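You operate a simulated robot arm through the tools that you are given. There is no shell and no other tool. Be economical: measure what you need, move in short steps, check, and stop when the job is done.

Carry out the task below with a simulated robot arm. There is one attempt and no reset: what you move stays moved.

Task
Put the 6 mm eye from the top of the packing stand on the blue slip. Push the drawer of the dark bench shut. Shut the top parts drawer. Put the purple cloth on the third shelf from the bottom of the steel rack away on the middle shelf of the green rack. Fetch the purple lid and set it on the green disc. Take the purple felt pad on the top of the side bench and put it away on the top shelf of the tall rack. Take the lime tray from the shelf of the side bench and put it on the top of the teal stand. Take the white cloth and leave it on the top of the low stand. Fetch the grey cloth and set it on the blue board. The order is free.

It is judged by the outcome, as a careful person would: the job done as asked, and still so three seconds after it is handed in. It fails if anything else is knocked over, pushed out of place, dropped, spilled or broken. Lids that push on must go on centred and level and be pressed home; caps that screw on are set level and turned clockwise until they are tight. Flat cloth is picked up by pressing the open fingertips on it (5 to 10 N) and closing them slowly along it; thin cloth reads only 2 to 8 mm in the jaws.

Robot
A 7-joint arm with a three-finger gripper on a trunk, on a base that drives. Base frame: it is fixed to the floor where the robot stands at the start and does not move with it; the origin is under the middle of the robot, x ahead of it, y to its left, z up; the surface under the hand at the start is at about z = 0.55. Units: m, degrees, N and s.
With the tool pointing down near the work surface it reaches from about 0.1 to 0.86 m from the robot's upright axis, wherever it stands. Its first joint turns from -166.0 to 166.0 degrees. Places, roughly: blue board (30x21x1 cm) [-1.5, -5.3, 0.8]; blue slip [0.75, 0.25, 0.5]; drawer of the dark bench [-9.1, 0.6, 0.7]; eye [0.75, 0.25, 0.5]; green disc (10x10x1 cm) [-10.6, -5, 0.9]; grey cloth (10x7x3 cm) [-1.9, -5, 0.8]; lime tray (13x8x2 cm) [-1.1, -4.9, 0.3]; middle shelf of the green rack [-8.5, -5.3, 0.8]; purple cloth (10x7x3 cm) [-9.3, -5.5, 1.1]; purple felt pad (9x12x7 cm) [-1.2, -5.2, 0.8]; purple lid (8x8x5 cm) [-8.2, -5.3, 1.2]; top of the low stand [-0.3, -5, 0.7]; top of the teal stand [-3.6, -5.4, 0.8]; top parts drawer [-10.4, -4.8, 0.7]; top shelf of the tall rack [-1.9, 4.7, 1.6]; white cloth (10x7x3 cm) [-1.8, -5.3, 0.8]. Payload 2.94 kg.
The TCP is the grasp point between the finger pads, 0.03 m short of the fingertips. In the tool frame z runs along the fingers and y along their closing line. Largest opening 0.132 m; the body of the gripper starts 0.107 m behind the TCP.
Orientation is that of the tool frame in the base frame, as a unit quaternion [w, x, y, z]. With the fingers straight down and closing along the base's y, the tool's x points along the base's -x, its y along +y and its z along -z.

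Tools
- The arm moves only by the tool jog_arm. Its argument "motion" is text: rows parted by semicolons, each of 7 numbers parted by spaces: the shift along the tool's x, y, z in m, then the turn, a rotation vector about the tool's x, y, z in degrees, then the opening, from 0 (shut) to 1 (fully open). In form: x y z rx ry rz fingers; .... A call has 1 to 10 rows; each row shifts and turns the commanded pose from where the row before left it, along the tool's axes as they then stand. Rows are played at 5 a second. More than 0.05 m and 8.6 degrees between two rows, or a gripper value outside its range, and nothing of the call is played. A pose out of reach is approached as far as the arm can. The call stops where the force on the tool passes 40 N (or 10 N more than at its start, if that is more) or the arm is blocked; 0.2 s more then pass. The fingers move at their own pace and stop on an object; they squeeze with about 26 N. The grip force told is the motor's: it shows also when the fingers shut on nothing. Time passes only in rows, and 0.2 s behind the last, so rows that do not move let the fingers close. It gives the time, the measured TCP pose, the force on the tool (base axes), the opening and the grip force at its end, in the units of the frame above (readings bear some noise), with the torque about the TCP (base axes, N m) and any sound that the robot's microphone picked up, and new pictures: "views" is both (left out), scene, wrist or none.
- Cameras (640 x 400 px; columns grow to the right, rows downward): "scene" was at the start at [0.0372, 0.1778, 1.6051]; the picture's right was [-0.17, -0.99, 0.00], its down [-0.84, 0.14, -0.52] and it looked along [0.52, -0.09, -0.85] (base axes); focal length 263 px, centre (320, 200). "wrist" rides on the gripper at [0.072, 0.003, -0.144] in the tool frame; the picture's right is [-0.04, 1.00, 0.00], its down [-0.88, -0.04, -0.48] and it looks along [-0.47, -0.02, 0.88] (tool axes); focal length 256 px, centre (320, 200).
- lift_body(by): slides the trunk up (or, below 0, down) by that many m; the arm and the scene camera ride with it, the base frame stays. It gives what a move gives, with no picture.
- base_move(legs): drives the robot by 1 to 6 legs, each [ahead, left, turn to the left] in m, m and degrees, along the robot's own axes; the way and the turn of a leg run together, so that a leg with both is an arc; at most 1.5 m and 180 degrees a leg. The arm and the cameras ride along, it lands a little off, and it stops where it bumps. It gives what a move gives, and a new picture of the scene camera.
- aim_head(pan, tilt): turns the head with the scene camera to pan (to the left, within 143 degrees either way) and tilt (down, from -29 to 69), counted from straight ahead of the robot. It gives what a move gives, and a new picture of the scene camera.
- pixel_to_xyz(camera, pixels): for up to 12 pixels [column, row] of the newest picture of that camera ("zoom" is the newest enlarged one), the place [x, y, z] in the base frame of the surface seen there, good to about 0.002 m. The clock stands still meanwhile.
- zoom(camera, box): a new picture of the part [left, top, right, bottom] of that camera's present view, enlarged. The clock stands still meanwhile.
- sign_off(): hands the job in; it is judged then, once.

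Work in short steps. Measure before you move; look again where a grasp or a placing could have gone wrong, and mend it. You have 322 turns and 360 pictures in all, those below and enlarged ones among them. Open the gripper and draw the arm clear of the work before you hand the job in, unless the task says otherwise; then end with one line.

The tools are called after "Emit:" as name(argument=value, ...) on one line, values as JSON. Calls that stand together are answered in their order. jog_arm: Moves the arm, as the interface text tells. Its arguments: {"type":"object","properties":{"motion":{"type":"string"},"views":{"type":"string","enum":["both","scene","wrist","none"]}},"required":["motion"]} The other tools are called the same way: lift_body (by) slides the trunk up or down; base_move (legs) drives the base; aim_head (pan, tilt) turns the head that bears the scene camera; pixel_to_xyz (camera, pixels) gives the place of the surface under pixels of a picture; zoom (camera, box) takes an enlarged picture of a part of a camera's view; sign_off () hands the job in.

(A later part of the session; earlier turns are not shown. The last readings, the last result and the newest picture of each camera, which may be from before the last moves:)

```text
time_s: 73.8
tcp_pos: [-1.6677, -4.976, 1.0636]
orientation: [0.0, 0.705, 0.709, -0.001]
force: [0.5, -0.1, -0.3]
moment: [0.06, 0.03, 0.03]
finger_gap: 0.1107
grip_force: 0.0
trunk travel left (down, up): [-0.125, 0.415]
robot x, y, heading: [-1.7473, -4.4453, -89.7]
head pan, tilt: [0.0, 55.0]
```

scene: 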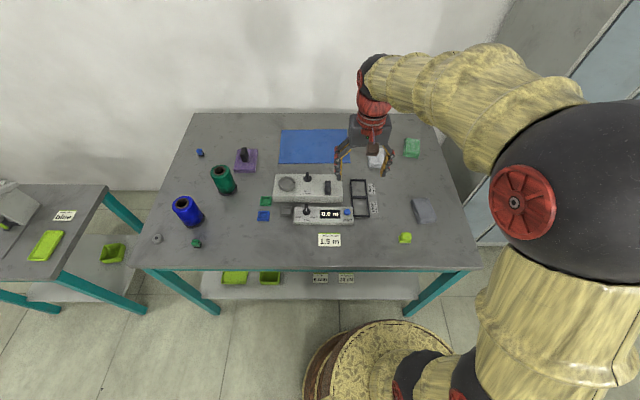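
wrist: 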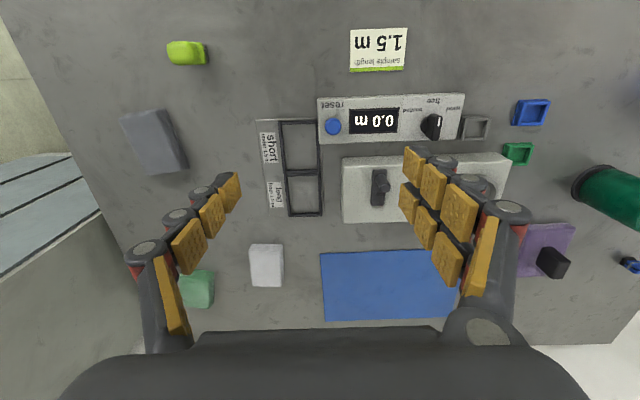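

Clear view. Measure the grey cloth (scene (424,210), wrist (153,140)) and the white cloth (wrist (266,263)).

Emit:
pixel_to_xyz(camera="wrist", pixels=[[122, 120], [166, 110], [187, 168], [150, 175], [155, 140], [250, 246], [281, 244], [283, 285], [254, 283], [267, 263], [140, 165], [183, 150]])

Emit:
zoom(camera="wrist", box=[100, 90, 340, 310])

Emit:
zoom(camera="scene", box=[360, 130, 460, 230])

```text
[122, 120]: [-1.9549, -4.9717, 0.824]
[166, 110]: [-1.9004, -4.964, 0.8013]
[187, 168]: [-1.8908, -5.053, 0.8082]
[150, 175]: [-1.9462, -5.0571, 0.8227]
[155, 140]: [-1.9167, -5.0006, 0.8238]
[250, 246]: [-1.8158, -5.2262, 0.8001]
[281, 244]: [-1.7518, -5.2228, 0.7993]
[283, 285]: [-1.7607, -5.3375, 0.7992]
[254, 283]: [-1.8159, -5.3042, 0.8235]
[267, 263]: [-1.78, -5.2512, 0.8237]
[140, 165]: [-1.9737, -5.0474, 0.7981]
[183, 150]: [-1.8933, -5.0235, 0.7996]
```

```text
1.82 times, centred on (220, 200) of wrist
```

zoom: 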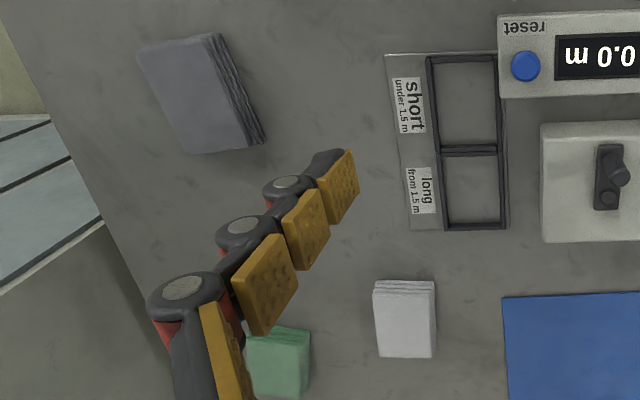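

```text
4.00 times, centred on (410, 180) of scene
```

zoom: 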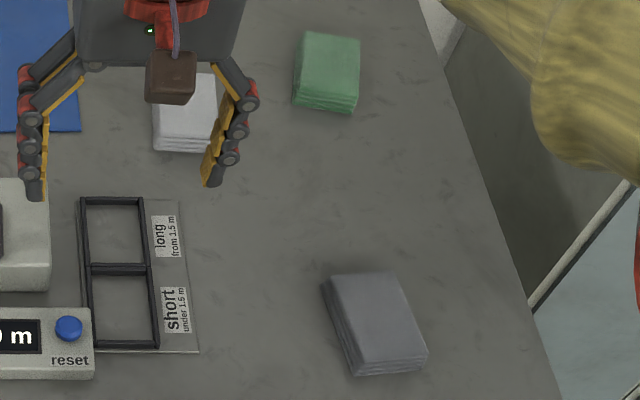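

Both are folded blocks ~2.6 cm high. I measure the top corners just inside.

Emit:
pixel_to_xyz(camera="wrist", pixels=[[124, 120], [157, 112], [177, 168], [151, 172], [251, 253], [279, 252], [278, 282], [255, 282], [192, 277], [210, 302]])

```text
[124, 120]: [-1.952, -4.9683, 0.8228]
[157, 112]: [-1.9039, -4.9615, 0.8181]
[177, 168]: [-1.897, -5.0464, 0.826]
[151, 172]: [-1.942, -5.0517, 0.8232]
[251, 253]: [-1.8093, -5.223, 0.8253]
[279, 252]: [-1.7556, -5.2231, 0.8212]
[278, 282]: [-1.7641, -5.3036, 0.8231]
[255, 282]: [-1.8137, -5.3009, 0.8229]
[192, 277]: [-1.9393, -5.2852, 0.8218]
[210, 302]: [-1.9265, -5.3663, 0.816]
```

Grey cloth centre ≈ (−1.924, −5.007), long axis about 6° off y. I go above it with fingers open and turned −6°.

Emit:
jog_arm(motion="-0.005 -0.043 0 0 0 0 1; -0.005 -0.043 0 0 0 0 1; -0.005 -0.043 0 0 0 0 1; -0.005 -0.043 0 0 0 0 1; -0.005 -0.042 0 0 0 0 1; -0.006 -0.042 0 0 0 0 1; 0 0 0.045 0 0 -6 1; 0 0 0.045 0 0 0 1; 0 0 0.045 0 0 0 1; 0 0 0 0 0 0 1", views="both")

```text
time_s: 76.0
tcp_pos: [-1.9221, -5.0062, 0.9325]
orientation: [0.001, 0.666, 0.746, -0.001]
force: [-0.2, -0.5, 0.6]
moment: [-0.02, -0.04, 0.01]
finger_gap: 0.132
grip_force: 0.1
trunk travel left (down, up): [-0.125, 0.415]
robot x, y, heading: [-1.7434, -4.4518, -89.7]
head pan, tilt: [0.0, 55.0]
```

scene: 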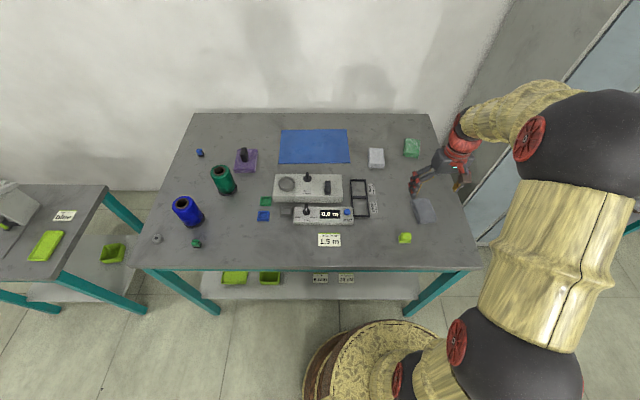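
wrist: 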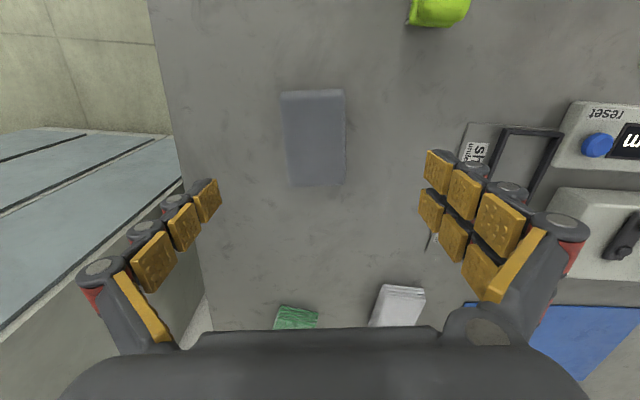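

Well aligned; verify the centre with the new picture.

Emit:
pixel_to_xyz(camera="wrist", pixels=[[285, 98], [341, 95], [343, 181], [292, 182], [315, 138]])

```text
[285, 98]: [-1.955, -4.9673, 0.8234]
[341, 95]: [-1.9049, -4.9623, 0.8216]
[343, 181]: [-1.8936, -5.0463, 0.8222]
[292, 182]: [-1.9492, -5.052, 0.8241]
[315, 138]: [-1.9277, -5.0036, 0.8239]
```

Centred. Descend 0.1 and close.

Emit:
jog_arm(motion="0 -0.003 0.04 0 0 0 1; 0 0 0.04 0 0 0 1; 0 0 0.02 0 0 0 1; 0 0 0 0 0 0 1; 0 0 0 0 0 0 0; 0 0 0 0 0 0 0; 0 0 0 0 0 0 0; 0 0 0 0 0 0 0; 0 0 0 0 0 0 0; 0 0 0 0 0 0 0", views="wrist")

```text
time_s: 78.2
tcp_pos: [-1.926, -5.0074, 0.8289]
orientation: [0.0, 0.667, 0.745, -0.001]
force: [0.9, -0.3, -0.3]
moment: [0.02, -0.01, 0.01]
finger_gap: 0.0632
grip_force: 26.0
trunk travel left (down, up): [-0.125, 0.415]
robot x, y, heading: [-1.7462, -4.4474, -89.9]
head pan, tilt: [0.0, 55.0]
```

wrist: 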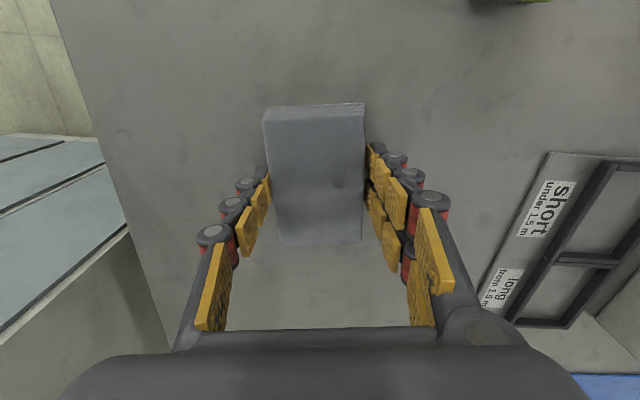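

Held (63 mm). Lift 0.2 m and shift the base 0.19 left, 0.03 ahead so the blue board is in reach.

Emit:
jog_arm(motion="0 0 -0.04 0 0 0 0; 0 0 -0.04 0 0 0 0; 0 0 -0.04 0 0 0 0; 0 0 -0.04 0 0 0 0; 0 0 -0.04 0 0 6 0; 0 0 0 0 0 0 0", views="none")

Emit:
base_move(legs=[[0.03, 0.19, 0]])

```text
time_s: 79.6
tcp_pos: [-1.9266, -5.0074, 1.0302]
orientation: [0.001, 0.705, 0.709, 0.0]
force: [-0.3, 0.5, -0.9]
moment: [-0.01, -0.02, 0.0]
finger_gap: 0.0632
grip_force: 25.5
trunk travel left (down, up): [-0.125, 0.415]
robot x, y, heading: [-1.7439, -4.4502, -89.7]
head pan, tilt: [0.0, 55.0]
```

```text
time_s: 81.2
tcp_pos: [-1.7386, -5.0369, 1.0294]
orientation: [0.0, 0.705, 0.709, -0.001]
force: [0.5, 0.5, -0.3]
moment: [0.01, -0.04, -0.01]
finger_gap: 0.0625
grip_force: 26.0
trunk travel left (down, up): [-0.125, 0.415]
robot x, y, heading: [-1.5594, -4.4766, -89.7]
head pan, tilt: [0.0, 55.0]
```

scene: 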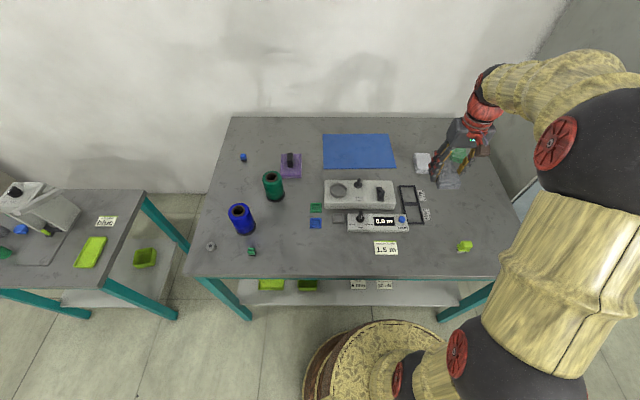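

Move over the blue board centre (−1.53, −5.335).

Emit:
jog_arm(motion="-0.0373 0.0261 0 0 0 0 0; -0.0373 0.0261 0 0 0 0 0; -0.0373 0.0261 0 0 0 0 0; -0.0373 0.0261 0 0 0 0 0; -0.0373 0.0261 0 0 0 0 0; -0.0373 0.0261 0 0 0 0 0; -0.0373 0.0261 0 0 0 0 0; -0.0373 0.0261 0 0 0 0 0; 0 0 0.04 0 0 0 0; 0 0 0.04 0 0 0 0", views="both")

```text
time_s: 83.4
tcp_pos: [-1.5251, -5.3338, 0.9488]
orientation: [0.001, 0.705, 0.709, 0.0]
force: [-0.2, 0.5, 0.6]
moment: [0.02, -0.01, 0.01]
finger_gap: 0.063
grip_force: 25.9
trunk travel left (down, up): [-0.125, 0.415]
robot x, y, heading: [-1.5622, -4.4736, -89.6]
head pan, tilt: [0.0, 55.0]
```

scene: 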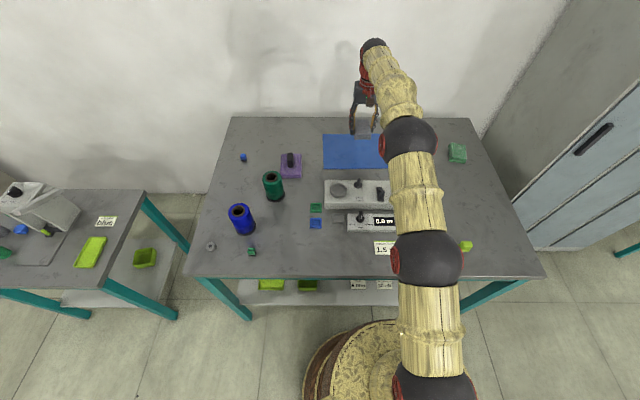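
wrist: 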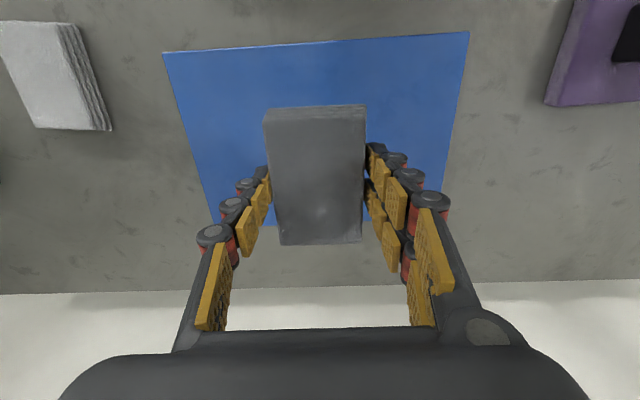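

Lower onto the board.

Emit:
jog_arm(motion="0 0 0.04 0 0 0 0; 0 0 0.04 0 0 0 0; 0 0 0.025 0 0 0 0; 0 0 0.005 0 0 0 0; 0 0 0 0 0 0 0", views="wrist")

```text
time_s: 84.6
tcp_pos: [-1.5273, -5.3321, 0.8401]
orientation: [0.0, 0.705, 0.709, -0.001]
force: [-0.4, -0.7, 0.2]
moment: [0.0, 0.0, -0.02]
finger_gap: 0.0629
grip_force: 25.7
trunk travel left (down, up): [-0.125, 0.415]
robot x, y, heading: [-1.5575, -4.4768, -89.5]
head pan, tilt: [0.0, 55.0]
```

wrist: 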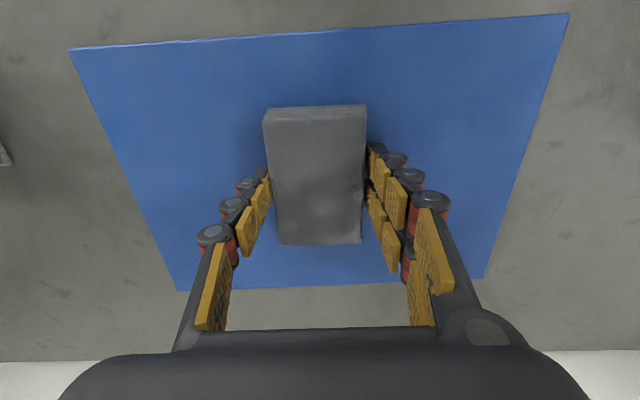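

Nearly down; a few more mm until contact, then release slowly and rise.

Emit:
jog_arm(motion="0 0 0.004 0 0 0 0; 0 0 0.004 0 0 0 0; 0 0 0 0 0 0 0; 0 0 0 0 0 0 0.6; 0 0 0 0 0 0 0.85; 0 0 0 0 0 0 0.85; 0 0 -0.03 0 0 0 0.85; 0 0 -0.045 0 0 0 0.85; 0 0 -0.045 0 0 0 1; 0 0 -0.045 0 0 0 1", views="wrist")

```text
time_s: 86.8
tcp_pos: [-1.5279, -5.3329, 0.9966]
orientation: [0.0, 0.705, 0.71, 0.0]
force: [-0.1, -0.5, -0.5]
moment: [-0.03, -0.01, 0.01]
finger_gap: 0.1318
grip_force: 0.1
trunk travel left (down, up): [-0.125, 0.415]
robot x, y, heading: [-1.5595, -4.4793, -89.6]
head pan, tilt: [0.0, 55.0]
```

wrist: 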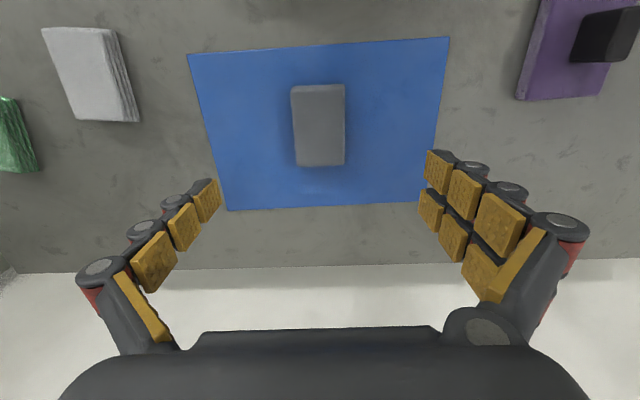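

Grey cloth rests on the blue board. Next the white cloth, centre ≈(−1.786, −5.263), turned about +5° in tool z.

Emit:
jog_arm(motion="0.0117 -0.043 0 0 0 0 1; 0.0117 -0.043 0 0 0 0 1; 0.0117 -0.043 0 0 0 0 1; 0.0117 -0.043 0 0 0 0 1; 0.0117 -0.043 0 0 0 0 1; 0.0117 -0.043 0 0 0 4.5 1; 0 0 0.04 0 0 0 1; 0 0 0.03 0 0 0 1; 0 0 0 0 0 0 1", views="wrist")

```text
time_s: 88.8
tcp_pos: [-1.7868, -5.2679, 0.9268]
orientation: [0.001, 0.732, 0.681, -0.001]
force: [-0.2, -0.3, 0.8]
moment: [0.0, -0.03, 0.04]
finger_gap: 0.1321
grip_force: 0.1
trunk travel left (down, up): [-0.125, 0.415]
robot x, y, heading: [-1.5569, -4.4812, -89.4]
head pan, tilt: [0.0, 55.0]
```

wrist: 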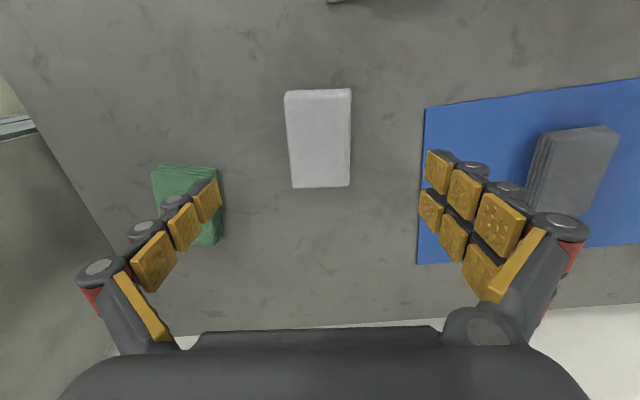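

Aligned. Check centre and the neighbours' edges.

Emit:
pixel_to_xyz(camera="wrist", pixels=[[289, 97], [347, 95], [346, 182], [294, 184], [217, 180], [424, 150]])

```text
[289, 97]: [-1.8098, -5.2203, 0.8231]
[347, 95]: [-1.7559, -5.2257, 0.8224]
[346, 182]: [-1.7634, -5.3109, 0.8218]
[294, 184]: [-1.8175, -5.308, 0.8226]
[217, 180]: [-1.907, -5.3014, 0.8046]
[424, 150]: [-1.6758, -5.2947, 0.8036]
```

Centre (−1.787, −5.266) matches the TCP. Narrow to 0.8, descend, close.

Emit:
jog_arm(motion="0 0 0.03 0 0 0 0.8; 0 0 0.03 0 0 0 0.8; 0 0 0.036 0 0 0 0.8; 0 0 0 0 0 0 0.8; 0 0 0 0 0 0 0; 0 0 0 0 0 0 0; 0 0 0 0 0 0 0; 0 0 0 0 0 0 0; 0 0 0 0 0 0 0", views="wrist")

```text
time_s: 90.8
tcp_pos: [-1.7885, -5.2679, 0.8318]
orientation: [0.0, 0.732, 0.681, -0.001]
force: [0.5, -0.2, 1.0]
moment: [-0.06, -0.04, 0.03]
finger_gap: 0.063
grip_force: 26.0
trunk travel left (down, up): [-0.125, 0.415]
robot x, y, heading: [-1.5559, -4.479, -89.8]
head pan, tilt: [0.0, 55.0]
```

wrist: 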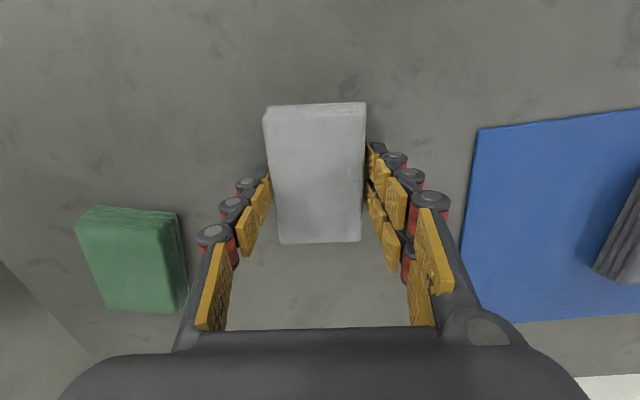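

Held. Lift, retract and drive left to the low stand.

Emit:
jog_arm(motion="0 0 -0.04 0 0 0 0; 0 0 -0.045 0 0 0 0; 0 0 -0.045 0 0 0 0; 0 0 -0.045 0 0 -4.5 0; 0.04 0.02 -0.02 0 0 0 0; 0.04 0.025 0 0 0 0 0; 0.04 0.025 0 0 0 0 0; 0.04 0.025 0 0 0 0 0; 0.04 0.025 0 0 0 0 0; 0.04 0.02 0 0 0 0 0", views="none")

Emit:
base_move(legs=[[-0.3, 0.0, 0], [0, 1.15, 0]])

```text
time_s: 93.0
tcp_pos: [-1.6495, -5.0235, 1.0253]
orientation: [0.001, 0.704, 0.71, -0.001]
force: [-1.1, -0.4, -0.5]
moment: [0.03, 0.0, 0.03]
finger_gap: 0.063
grip_force: 25.6
trunk travel left (down, up): [-0.125, 0.415]
robot x, y, heading: [-1.5604, -4.4786, -89.7]
head pan, tilt: [0.0, 55.0]
```

```text
time_s: 100.4
tcp_pos: [-0.5129, -4.7194, 1.0262]
orientation: [0.001, 0.703, 0.712, 0.0]
force: [-0.2, -0.2, 0.1]
moment: [-0.02, -0.04, -0.04]
finger_gap: 0.063
grip_force: 26.5
trunk travel left (down, up): [-0.125, 0.415]
robot x, y, heading: [-0.4247, -4.1745, -89.5]
head pan, tilt: [0.0, 55.0]
```

scene: 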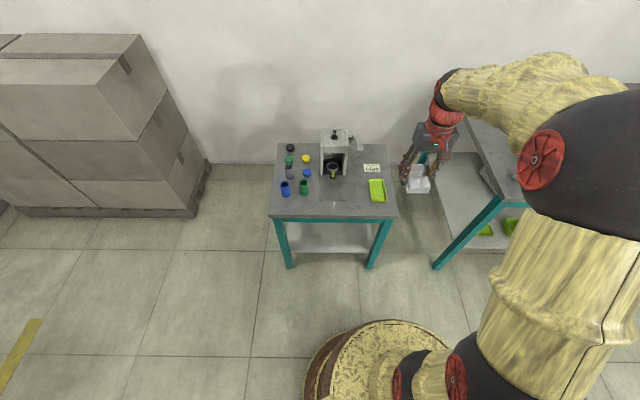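

Look at the low stand's top for a free spot.

Emit:
zoom(camera="scene", box=[255, 125, 415, 225])

Emit:
pixel_to_xyz(camera="scene", pixels=[[272, 213], [396, 214], [280, 147], [330, 200], [340, 190], [368, 180], [372, 200], [286, 193], [304, 192], [308, 175], [330, 177], [345, 205]])

```text
4.00 times, centred on (335, 175) of scene
```

zoom: 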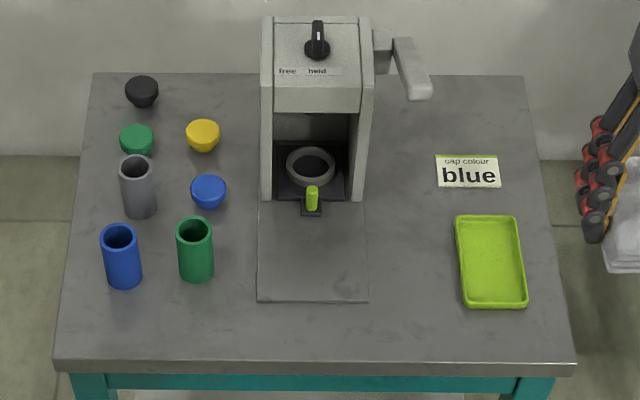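

```text
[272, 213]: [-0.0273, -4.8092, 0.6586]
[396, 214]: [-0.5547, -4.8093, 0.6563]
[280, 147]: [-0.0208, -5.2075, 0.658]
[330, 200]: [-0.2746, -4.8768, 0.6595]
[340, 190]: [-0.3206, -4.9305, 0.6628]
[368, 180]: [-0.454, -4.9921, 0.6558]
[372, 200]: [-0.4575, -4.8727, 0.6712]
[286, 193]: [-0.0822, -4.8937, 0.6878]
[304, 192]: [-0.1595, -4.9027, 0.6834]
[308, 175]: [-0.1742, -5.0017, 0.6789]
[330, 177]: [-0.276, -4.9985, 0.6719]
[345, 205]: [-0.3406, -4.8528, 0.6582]
```

There's a free gap between the base plate and the lime tray. I'll move over (−0.39, −4.885) and look with the wrist camera.

Emit:
jog_arm(motion="-0.04 0.03 0 0 0 0 0; -0.04 0.03 0 0 0 0 0; -0.04 0.03 0 0 0 0 0; -0.046 0.033 0 0 0 0 0; 0 0 0.04 0 0 0 0; 0 0 0.04 0 0 0 0; 0 0 0.04 0 0 0 0; 0 0 0 0 0 0 0", views="both")

```text
refused: row 4 steps farther than a row can; nothing moved
```

Same move, smaller rows.

Emit:
jog_arm(motion="-0.04 0.03 0 0 0 0 0; -0.04 0.03 0 0 0 0 0; -0.04 0.03 0 0 0 0 0; -0.023 0.017 0 0 0 0 0; -0.023 0.016 0 0 0 0 0; 0 0 0.04 0 0 0 0; 0 0 0.04 0 0 0 0; 0 0 0.04 0 0 0 0; 0 0 0 0 0 0 0", views="both")

```text
time_s: 102.4
tcp_pos: [-0.3873, -4.8821, 0.905]
orientation: [0.0, 0.703, 0.711, 0.0]
force: [0.6, 0.2, -0.8]
moment: [0.05, 0.0, 0.01]
finger_gap: 0.0628
grip_force: 26.0
trunk travel left (down, up): [-0.125, 0.415]
robot x, y, heading: [-0.43, -4.1732, -89.4]
head pan, tilt: [0.0, 55.0]
```

scene: 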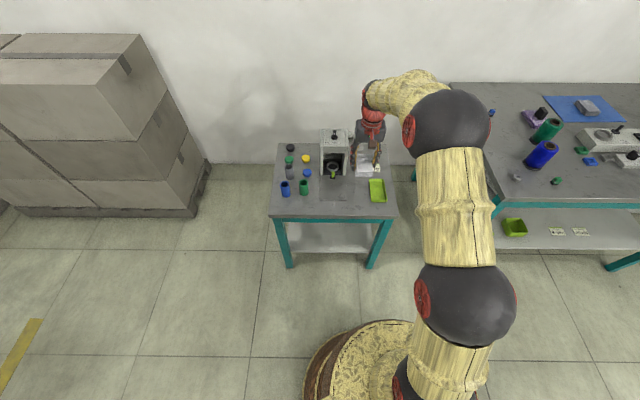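
wrist: 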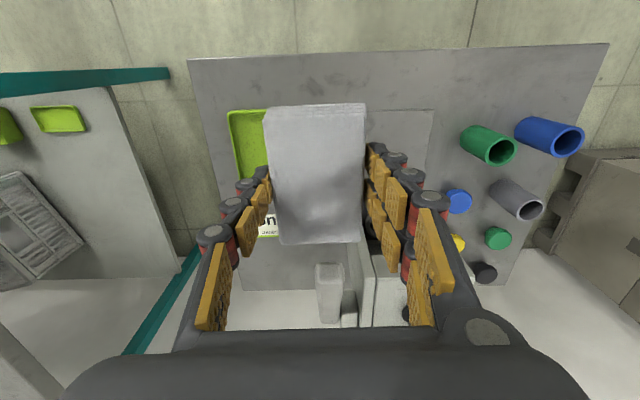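

Zoom the scene on the gap to judge clearances.

Emit:
zoom(camera="scene", box=[320, 140, 400, 220])

Emit:
pixel_to_xyz(camera="scene", pixels=[[371, 180], [371.5, 190], [372, 199], [346, 196], [347, 187], [348, 180], [383, 180]])

Emit:
pixel_to_xyz(camera="wrist", pixels=[[231, 113], [238, 160], [262, 111], [433, 112], [428, 140], [400, 110], [194, 62]])

```text
5.00 times, centred on (360, 180) of scene
```

zoom: 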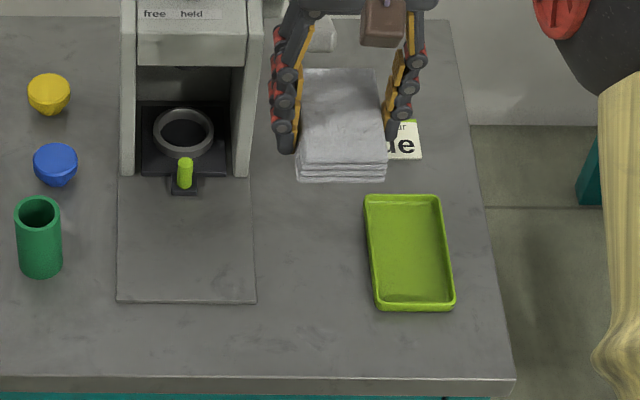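

```text
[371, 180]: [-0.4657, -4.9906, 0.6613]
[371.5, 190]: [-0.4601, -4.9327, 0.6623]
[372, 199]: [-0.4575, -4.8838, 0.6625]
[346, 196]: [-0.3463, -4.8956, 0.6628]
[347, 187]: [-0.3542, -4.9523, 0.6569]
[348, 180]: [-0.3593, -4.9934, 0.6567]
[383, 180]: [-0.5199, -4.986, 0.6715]
```

```text
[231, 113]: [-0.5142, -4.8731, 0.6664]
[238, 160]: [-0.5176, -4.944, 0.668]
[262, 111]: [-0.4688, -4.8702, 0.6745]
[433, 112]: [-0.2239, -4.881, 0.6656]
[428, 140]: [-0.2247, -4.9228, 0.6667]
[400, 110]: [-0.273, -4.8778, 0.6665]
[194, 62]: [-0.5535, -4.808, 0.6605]
```

Gap is x −0.452 to −0.350; I lower to just above the top at x≈−0.395.

Emit:
jog_arm(motion="0 -0.004 0.045 0 0 0 0; 0 -0.004 0.045 0 0 0 0; 0 0 0.045 0 0 0 0; 0 0 0.045 0 0 0 0; 0 0 0.02 0 0 0 0; 0 0 0 0 0 0 0", views="both")

```text
time_s: 103.8
tcp_pos: [-0.3973, -4.8842, 0.7046]
orientation: [0.0, 0.704, 0.71, -0.001]
force: [0.2, -0.4, -0.4]
moment: [-0.03, -0.02, 0.0]
finger_gap: 0.0629
grip_force: 25.8
trunk travel left (down, up): [-0.125, 0.415]
robot x, y, heading: [-0.4228, -4.1758, -89.2]
head pan, tilt: [0.0, 55.0]
```

scene: 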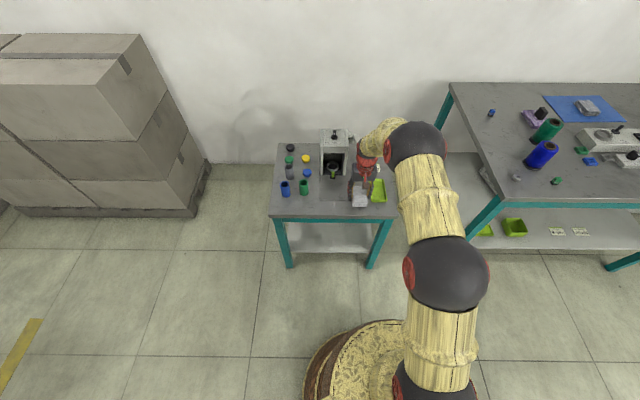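
wrist: 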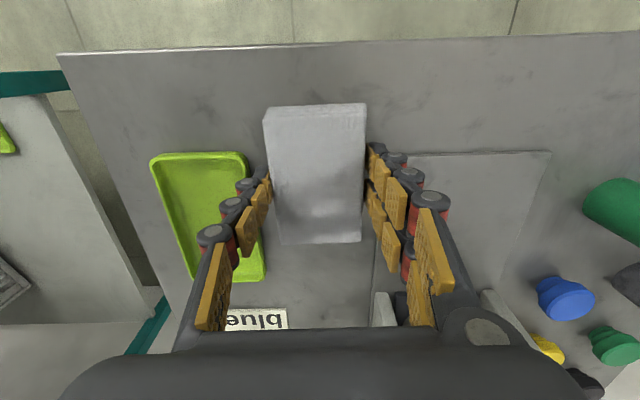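

The left finger is close to the tray; shift 6 mm toward the plate and lower to contact.

Emit:
jog_arm(motion="0.006 0.006 0.004 0 0 0 0; 0 0 0.004 0 0 0 0; 0 0 0.003 0 0 0 0; 0 0 0 0 0 0 0", views="wrist")

```text
time_s: 104.8
tcp_pos: [-0.3914, -4.8779, 0.6949]
orientation: [0.001, 0.703, 0.712, 0.0]
force: [0.3, -0.5, -0.7]
moment: [-0.05, 0.02, -0.04]
finger_gap: 0.063
grip_force: 26.0
trunk travel left (down, up): [-0.125, 0.415]
robot x, y, heading: [-0.426, -4.1743, -89.3]
head pan, tilt: [0.0, 55.0]
```

wrist: 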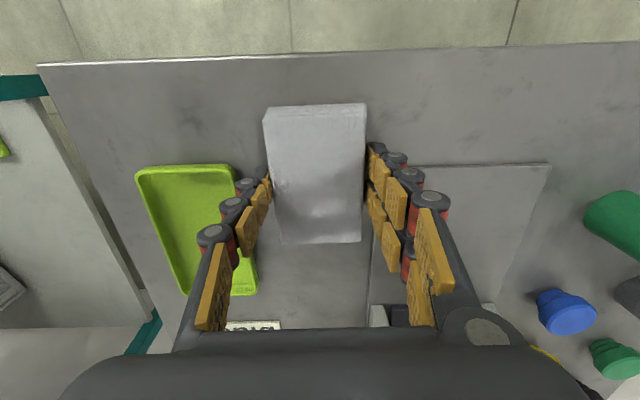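

Good clearance now. Lower 3 mm, open a little (0.6), rise.

Emit:
jog_arm(motion="0 0 0.003 0 0 0 0; 0 0 0.001 0 0 0 0; 0 0 0 0 0 0 0.55; 0 0 0 0 0 0 0.6; 0 0 0 0 0 0 0.6; 0 0 -0.02 0 0 0 0.6; 0 0 -0.04 0 0 0 0.6; 0 0 -0.045 0 0 0 0.6; 0 0 -0.045 0 0 0 0.6; 0 0 -0.045 0 0 0 0.6", views="wrist")

```text
time_s: 107.0
tcp_pos: [-0.3903, -4.8773, 0.8865]
orientation: [0.0, 0.703, 0.711, 0.001]
force: [-0.1, 0.4, 0.0]
moment: [-0.01, 0.01, 0.01]
finger_gap: 0.0793
grip_force: 0.0
trunk travel left (down, up): [-0.125, 0.415]
robot x, y, heading: [-0.4247, -4.1736, -89.5]
head pan, tilt: [0.0, 55.0]
```

wrist: 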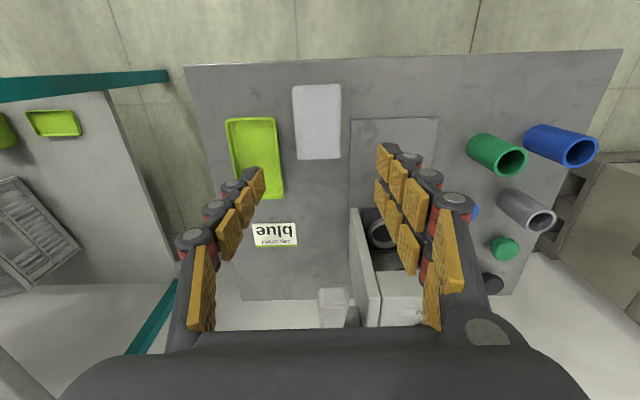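

White cloth sits free on the low stand. Next the lime tray on the side bench's shelf. Raise and retract, drive in front of it.

Emit:
jog_arm(motion="0 0 -0.045 0 0 0 0.6; 0.02 0 -0.045 0 0 0 0.6; 0.045 0 0 0 0 0 0.6; 0.045 0 0 0 0 0 0.6; 0.045 0 0 0 0 0 0.6; 0.045 0 0 0 0 0 0.6; 0.045 0 0 0 0 0 0.6", views="none")

Emit:
base_move(legs=[[0.1, 0, 0], [-0.12, -0.72, 0]])

Emit:
aim_head(pan=5, tilt=58)

```text
time_s: 108.6
tcp_pos: [-0.3922, -4.6333, 0.975]
orientation: [0.001, 0.704, 0.71, -0.001]
force: [-1.1, -0.6, 0.0]
moment: [0.03, -0.01, 0.0]
finger_gap: 0.0793
grip_force: 0.0
trunk travel left (down, up): [-0.125, 0.415]
robot x, y, heading: [-0.4248, -4.1725, -89.1]
head pan, tilt: [0.0, 55.0]
```

```text
time_s: 113.3
tcp_pos: [-1.1128, -4.6194, 0.976]
orientation: [0.0, 0.704, 0.71, -0.001]
force: [-0.2, -0.5, -0.2]
moment: [-0.05, 0.03, 0.02]
finger_gap: 0.0794
grip_force: 0.1
trunk travel left (down, up): [-0.125, 0.415]
robot x, y, heading: [-1.1475, -4.1609, -89.6]
head pan, tilt: [0.0, 55.0]
```

scene: 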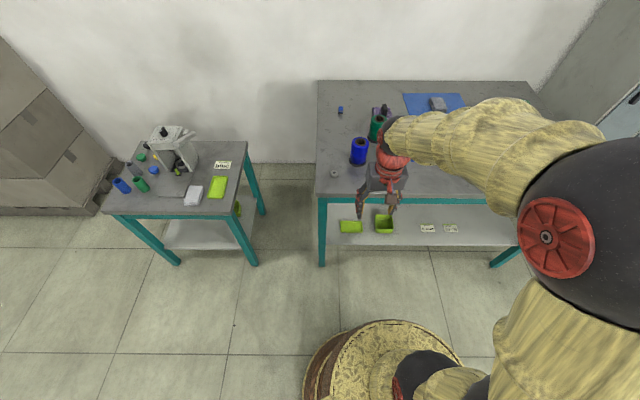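

```text
time_s: 114.0
tcp_pos: [-1.1135, -4.6189, 0.9756]
orientation: [0.0, 0.705, 0.709, 0.0]
force: [0.2, 0.3, -0.2]
moment: [0.0, 0.02, 0.04]
finger_gap: 0.0794
grip_force: 0.1
trunk travel left (down, up): [-0.125, 0.415]
robot x, y, heading: [-1.1453, -4.1591, -89.6]
head pan, tilt: [5.0, 58.0]
```

scene: 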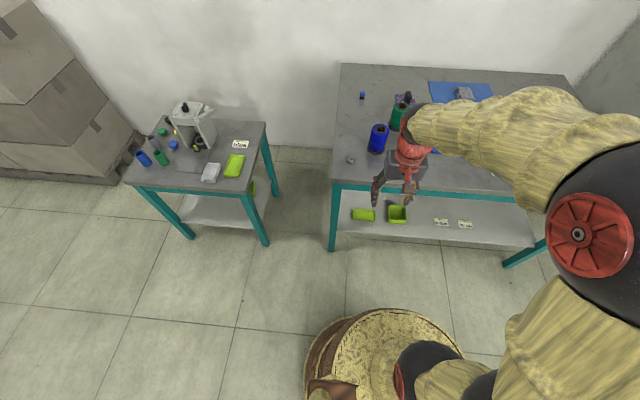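

Zoom in on the tray and measure its corners.

Emit:
zoom(camera="scene", box=[325, 190, 425, 252])

Emit:
pixel_to_xyz(camera="zoom", pixels=[[180, 120], [322, 122], [180, 195], [325, 195], [250, 160], [420, 110], [420, 200], [60, 230], [45, 150], [200, 232], [150, 60]])

```text
6.40 times, centred on (375, 221) of scene
```

zoom: 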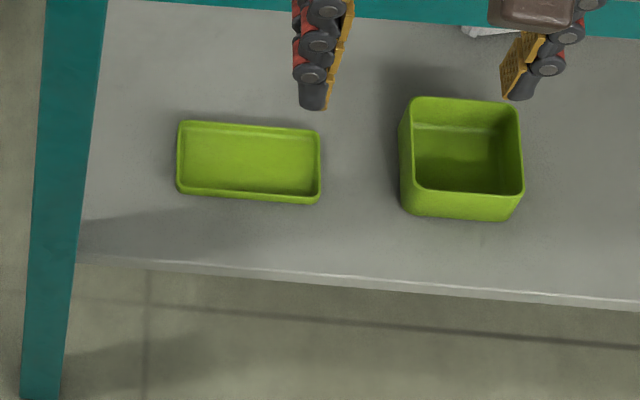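

```text
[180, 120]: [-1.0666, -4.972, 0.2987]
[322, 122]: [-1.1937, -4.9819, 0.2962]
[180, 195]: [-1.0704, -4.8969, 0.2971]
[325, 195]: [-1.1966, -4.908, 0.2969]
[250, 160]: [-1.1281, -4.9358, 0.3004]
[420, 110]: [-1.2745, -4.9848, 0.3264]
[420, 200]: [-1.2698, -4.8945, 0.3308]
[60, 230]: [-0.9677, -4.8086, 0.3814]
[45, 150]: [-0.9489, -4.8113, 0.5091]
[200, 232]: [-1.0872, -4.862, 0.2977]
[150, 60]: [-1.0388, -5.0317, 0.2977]
```

Shelf z=0.297; tray spans x −1.067…−1.195, y −4.90…−4.98. I'll tilt the tool 45° inward and come in from the front to pinch its right end wall (x≈−1.193).

Emit:
jog_arm(motion="0 0 0 0 -7.5 0 0.3; 0 0 0 0 -7.5 0 0.3; 0 0 0 0 -7.5 0 0.3; 0 0 0 0 -7.5 0 0.3; 0 0 0 0 -7.5 0 0.3; 0 0 0 0 -7.5 0 0.3; 0.0274 -0.0067 0.0346 0 0 0 0.3; 0.0274 -0.0067 0.0346 0 0 0 0.3; 0.0274 -0.0067 0.0346 0 0 0 0.3; 0 0 0 0 0 0 0.3", views="both")

```text
time_s: 116.2
tcp_pos: [-1.119, -4.6315, 0.8712]
orientation: [0.277, 0.648, 0.661, -0.256]
force: [0.3, -0.5, 0.1]
moment: [0.01, 0.02, -0.01]
finger_gap: 0.0396
grip_force: 0.0
out of reach, approached as far as the arm can: row 9
trunk travel left (down, up): [-0.125, 0.415]
robot x, y, heading: [-1.1429, -4.1596, -89.9]
head pan, tilt: [5.0, 58.0]
```

scene: 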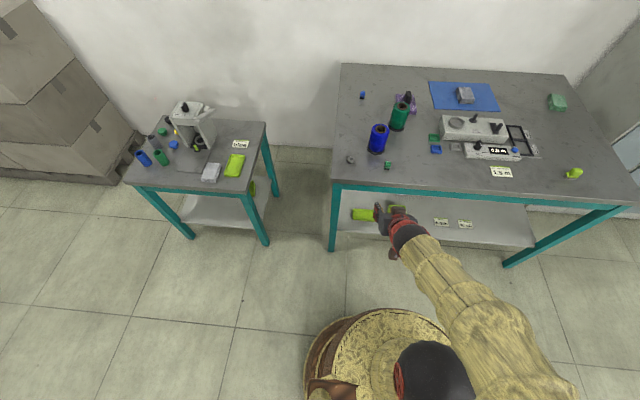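
wrist: 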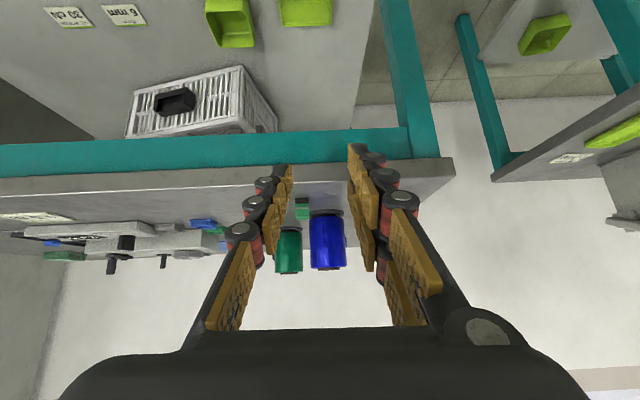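

The arm is folded too tightly at this height. I'll lower the trunk (the hand is clear in front of the bench) and continue downward.

Emit:
lift_body(by=-0.12)

Emit:
jog_arm(motion="0.03 -0.015 0.03 0 0 0 0.3; 0.03 -0.015 0.03 0 0 0 0.3; 0.03 -0.015 0.03 0 0 0 0.3; 0.03 -0.015 0.03 0 0 0 0.3; 0 0 0 0 0 0 0.3", views="both")

```text
time_s: 117.7
tcp_pos: [-1.1198, -4.6322, 0.7514]
orientation: [0.277, 0.648, 0.662, -0.256]
force: [-0.8, 0.1, -0.2]
moment: [0.0, 0.02, 0.0]
finger_gap: 0.0395
grip_force: 0.0
trunk travel left (down, up): [-0.005, 0.535]
robot x, y, heading: [-1.1433, -4.16, -89.4]
head pan, tilt: [5.0, 58.0]
```

```text
time_s: 118.9
tcp_pos: [-1.1783, -4.6328, 0.5802]
orientation: [0.278, 0.648, 0.661, -0.256]
force: [-0.3, -0.8, -0.4]
moment: [0.01, 0.01, 0.02]
finger_gap: 0.0397
grip_force: 0.0
trunk travel left (down, up): [-0.005, 0.535]
robot x, y, heading: [-1.1442, -4.159, -89.5]
head pan, tilt: [5.0, 58.0]
```

scene: 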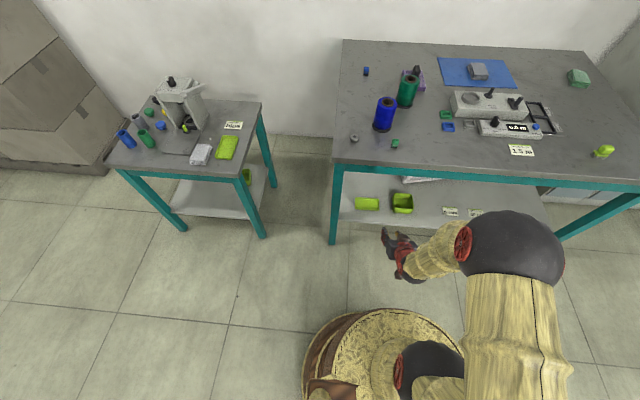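
wrist: 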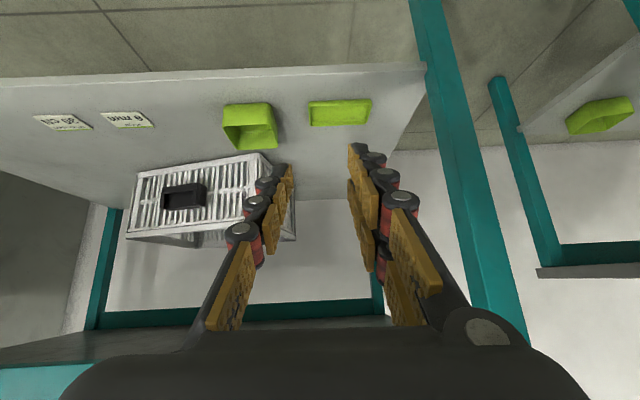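

Good view of the shelf: tray at (340,112). Move in toward it, staying above.

Emit:
jog_arm(motion="-0.0067 -0.0025 0.0444 0 0 0 0.3; -0.0067 -0.0025 0.0444 0 0 0 0.3; -0.0067 -0.0025 0.0444 0 0 0 0.3; -0.0067 -0.0025 0.0444 0 0 0 0.3; -0.0067 -0.0025 0.0444 0 0 0 0.3; 0 0 0 0 0 0 0.3", views="both")

```text
time_s: 120.3
tcp_pos: [-1.1816, -4.8122, 0.4437]
orientation: [0.276, 0.648, 0.661, -0.257]
force: [-0.3, 0.3, -1.4]
moment: [-0.01, 0.01, -0.03]
finger_gap: 0.0396
grip_force: 0.0
trunk travel left (down, up): [-0.005, 0.535]
robot x, y, heading: [-1.1453, -4.1586, -89.6]
head pan, tilt: [5.0, 58.0]
```

scene: 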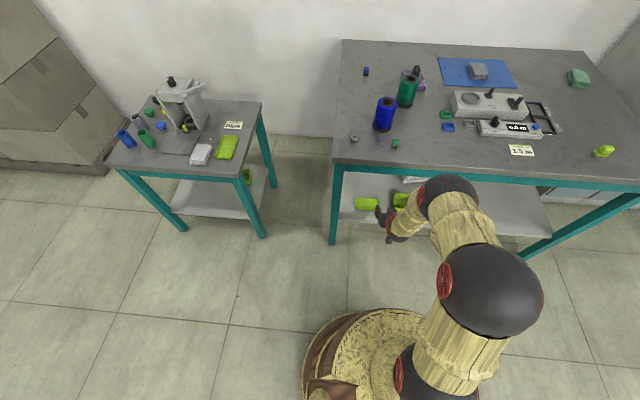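
wrist: 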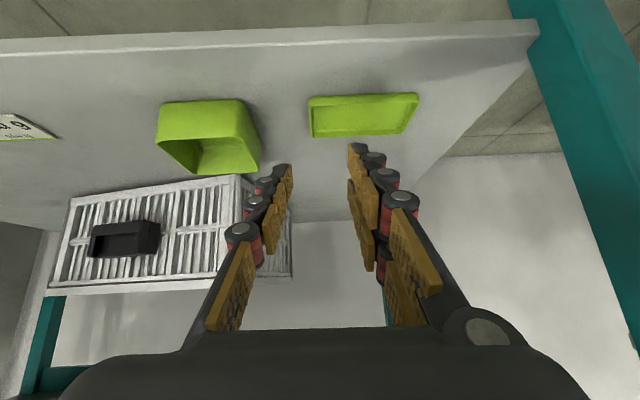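

Measure the tray's end wall from the wrist view, crate front, and how close the forearm joint is to the bench edge.

Emit:
pixel_to_xyz(camera="wrist", pixels=[[310, 99], [313, 135], [418, 96], [405, 132], [320, 120], [240, 180], [290, 272], [250, 130]])

Emit:
pixel_to_xyz(camera="scene", pixels=[[448, 180], [430, 190], [470, 190], [400, 172]])

Emit:
zoom(camera="wrist", box=[260, 70, 440, 182])

```text
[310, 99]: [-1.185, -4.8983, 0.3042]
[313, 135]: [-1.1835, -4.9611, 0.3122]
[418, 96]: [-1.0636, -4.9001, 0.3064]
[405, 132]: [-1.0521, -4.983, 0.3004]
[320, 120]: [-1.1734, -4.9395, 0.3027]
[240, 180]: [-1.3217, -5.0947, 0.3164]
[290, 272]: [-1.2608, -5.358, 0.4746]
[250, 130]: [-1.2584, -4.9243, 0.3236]
```

```text
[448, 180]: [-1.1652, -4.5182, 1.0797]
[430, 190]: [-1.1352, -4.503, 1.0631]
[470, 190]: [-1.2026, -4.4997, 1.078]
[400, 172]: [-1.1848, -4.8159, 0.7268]
```

```text
3.56 times, centred on (350, 126) of wrist
```

zoom: 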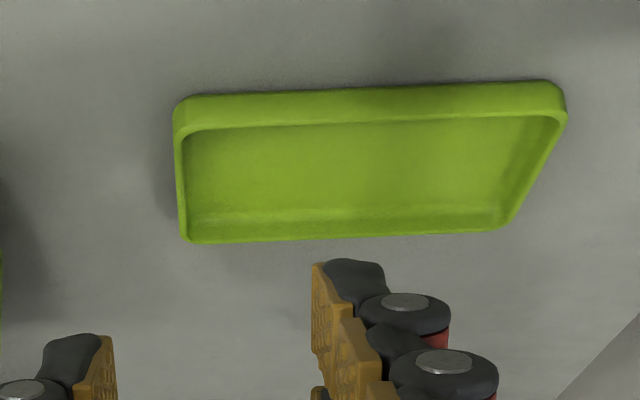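

Measure the end-wall rim finely.

Emit:
pixel_to_xyz(camera="zoom", pixels=[[176, 180], [180, 180], [184, 180], [190, 180], [180, 145], [184, 225], [300, 122], [300, 238], [540, 180], [545, 130]])

```text
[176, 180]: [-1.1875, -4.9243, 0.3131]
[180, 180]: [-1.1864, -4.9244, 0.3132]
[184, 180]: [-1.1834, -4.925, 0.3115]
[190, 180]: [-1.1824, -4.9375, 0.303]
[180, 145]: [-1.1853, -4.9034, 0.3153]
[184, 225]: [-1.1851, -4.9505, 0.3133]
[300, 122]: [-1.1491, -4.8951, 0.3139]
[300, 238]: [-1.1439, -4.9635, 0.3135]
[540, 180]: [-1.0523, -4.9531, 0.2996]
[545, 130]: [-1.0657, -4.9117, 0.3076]
```

End wall at x≈−1.185, rim z≈0.3145, tray centre y≈−4.93. Approach along the tool to 3 cm short.

Emit:
jog_arm(motion="0.002 -0.003 0.04 0 0 0 0.3; 0.003 -0.003 0.04 0 0 0 0.3; 0.002 -0.002 0.04 0 0 0 0.3; 0 0 0 0 0 0 0.3", views="wrist")

```text
time_s: 121.3
tcp_pos: [-1.1867, -4.8877, 0.3524]
orientation: [0.277, 0.648, 0.661, -0.257]
force: [-0.4, 0.0, -0.3]
moment: [0.02, 0.01, 0.0]
finger_gap: 0.0397
grip_force: 0.1
trunk travel left (down, up): [-0.005, 0.535]
robot x, y, heading: [-1.1441, -4.1593, -89.6]
head pan, tilt: [5.0, 58.0]
```

wrist: 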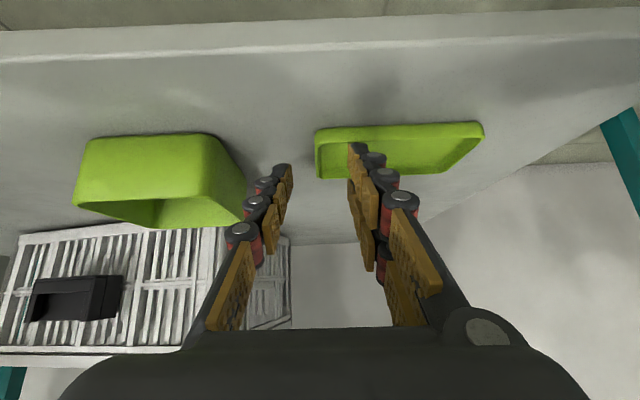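

One finger is inside, one outside the wall. Advance the last 3 cm.

Emit:
jog_arm(motion="0 0.002 0.015 0 0 0 0.3; 0 0 0.01 0 0 0 0.3; -0.001 0 0.005 0 0 0 0.3; 0 0 0 0 0 0 0.3", views="wrist")

```text
time_s: 121.9
tcp_pos: [-1.1812, -4.9147, 0.3477]
orientation: [0.284, 0.644, 0.659, -0.263]
force: [0.9, -2.8, 9.0]
moment: [-0.13, -0.28, -0.09]
finger_gap: 0.0426
grip_force: 1.0
trunk travel left (down, up): [-0.005, 0.535]
robot x, y, heading: [-1.1471, -4.1588, -89.8]
head pan, tilt: [5.0, 58.0]
stopped in row 3: the force on the tool passed its limit at 42 N (the readings are from after the stop); the commanded pose is now the measured one
```

wrist: 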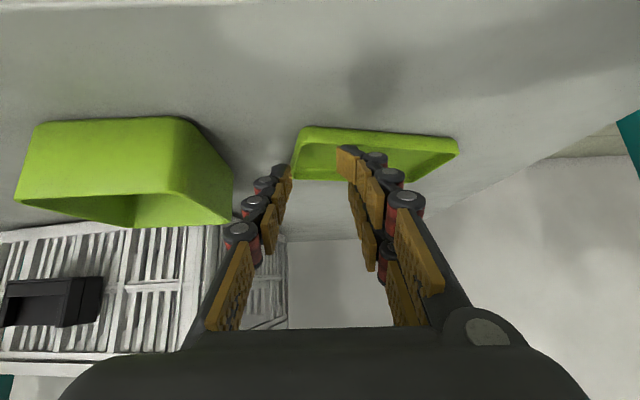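

A force stop: the inside finger seems to press something near z 0.318. Measure the tray now.

Emit:
zoom(camera="wrist", box=[250, 100, 480, 244])

Emit:
pixel_to_xyz(camera="wrist", pixels=[[300, 132], [294, 172], [296, 150], [340, 130], [400, 135], [450, 146], [310, 160], [400, 165], [345, 155], [322, 178]])

Emit:
zoom(camera="scene", box=[325, 160, 465, 247])

```text
2.78 times, centred on (365, 172) of wrist
```

zoom: 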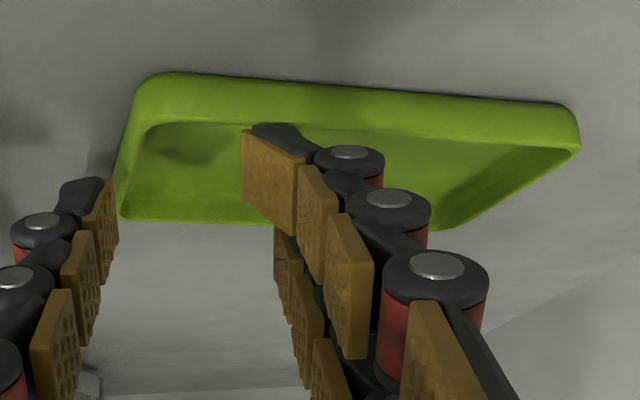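

```text
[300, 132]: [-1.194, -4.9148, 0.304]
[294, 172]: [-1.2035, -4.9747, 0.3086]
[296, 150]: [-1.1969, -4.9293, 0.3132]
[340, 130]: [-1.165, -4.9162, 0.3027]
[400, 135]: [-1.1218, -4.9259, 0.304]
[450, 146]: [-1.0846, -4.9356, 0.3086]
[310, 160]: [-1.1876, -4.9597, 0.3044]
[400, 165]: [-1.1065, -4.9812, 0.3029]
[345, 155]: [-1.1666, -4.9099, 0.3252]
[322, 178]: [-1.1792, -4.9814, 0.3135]
```

```text
4.57 times, centred on (395, 204) of scene
```

zoom: 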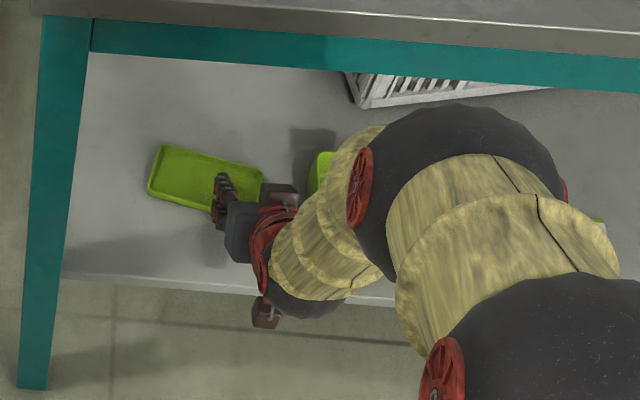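

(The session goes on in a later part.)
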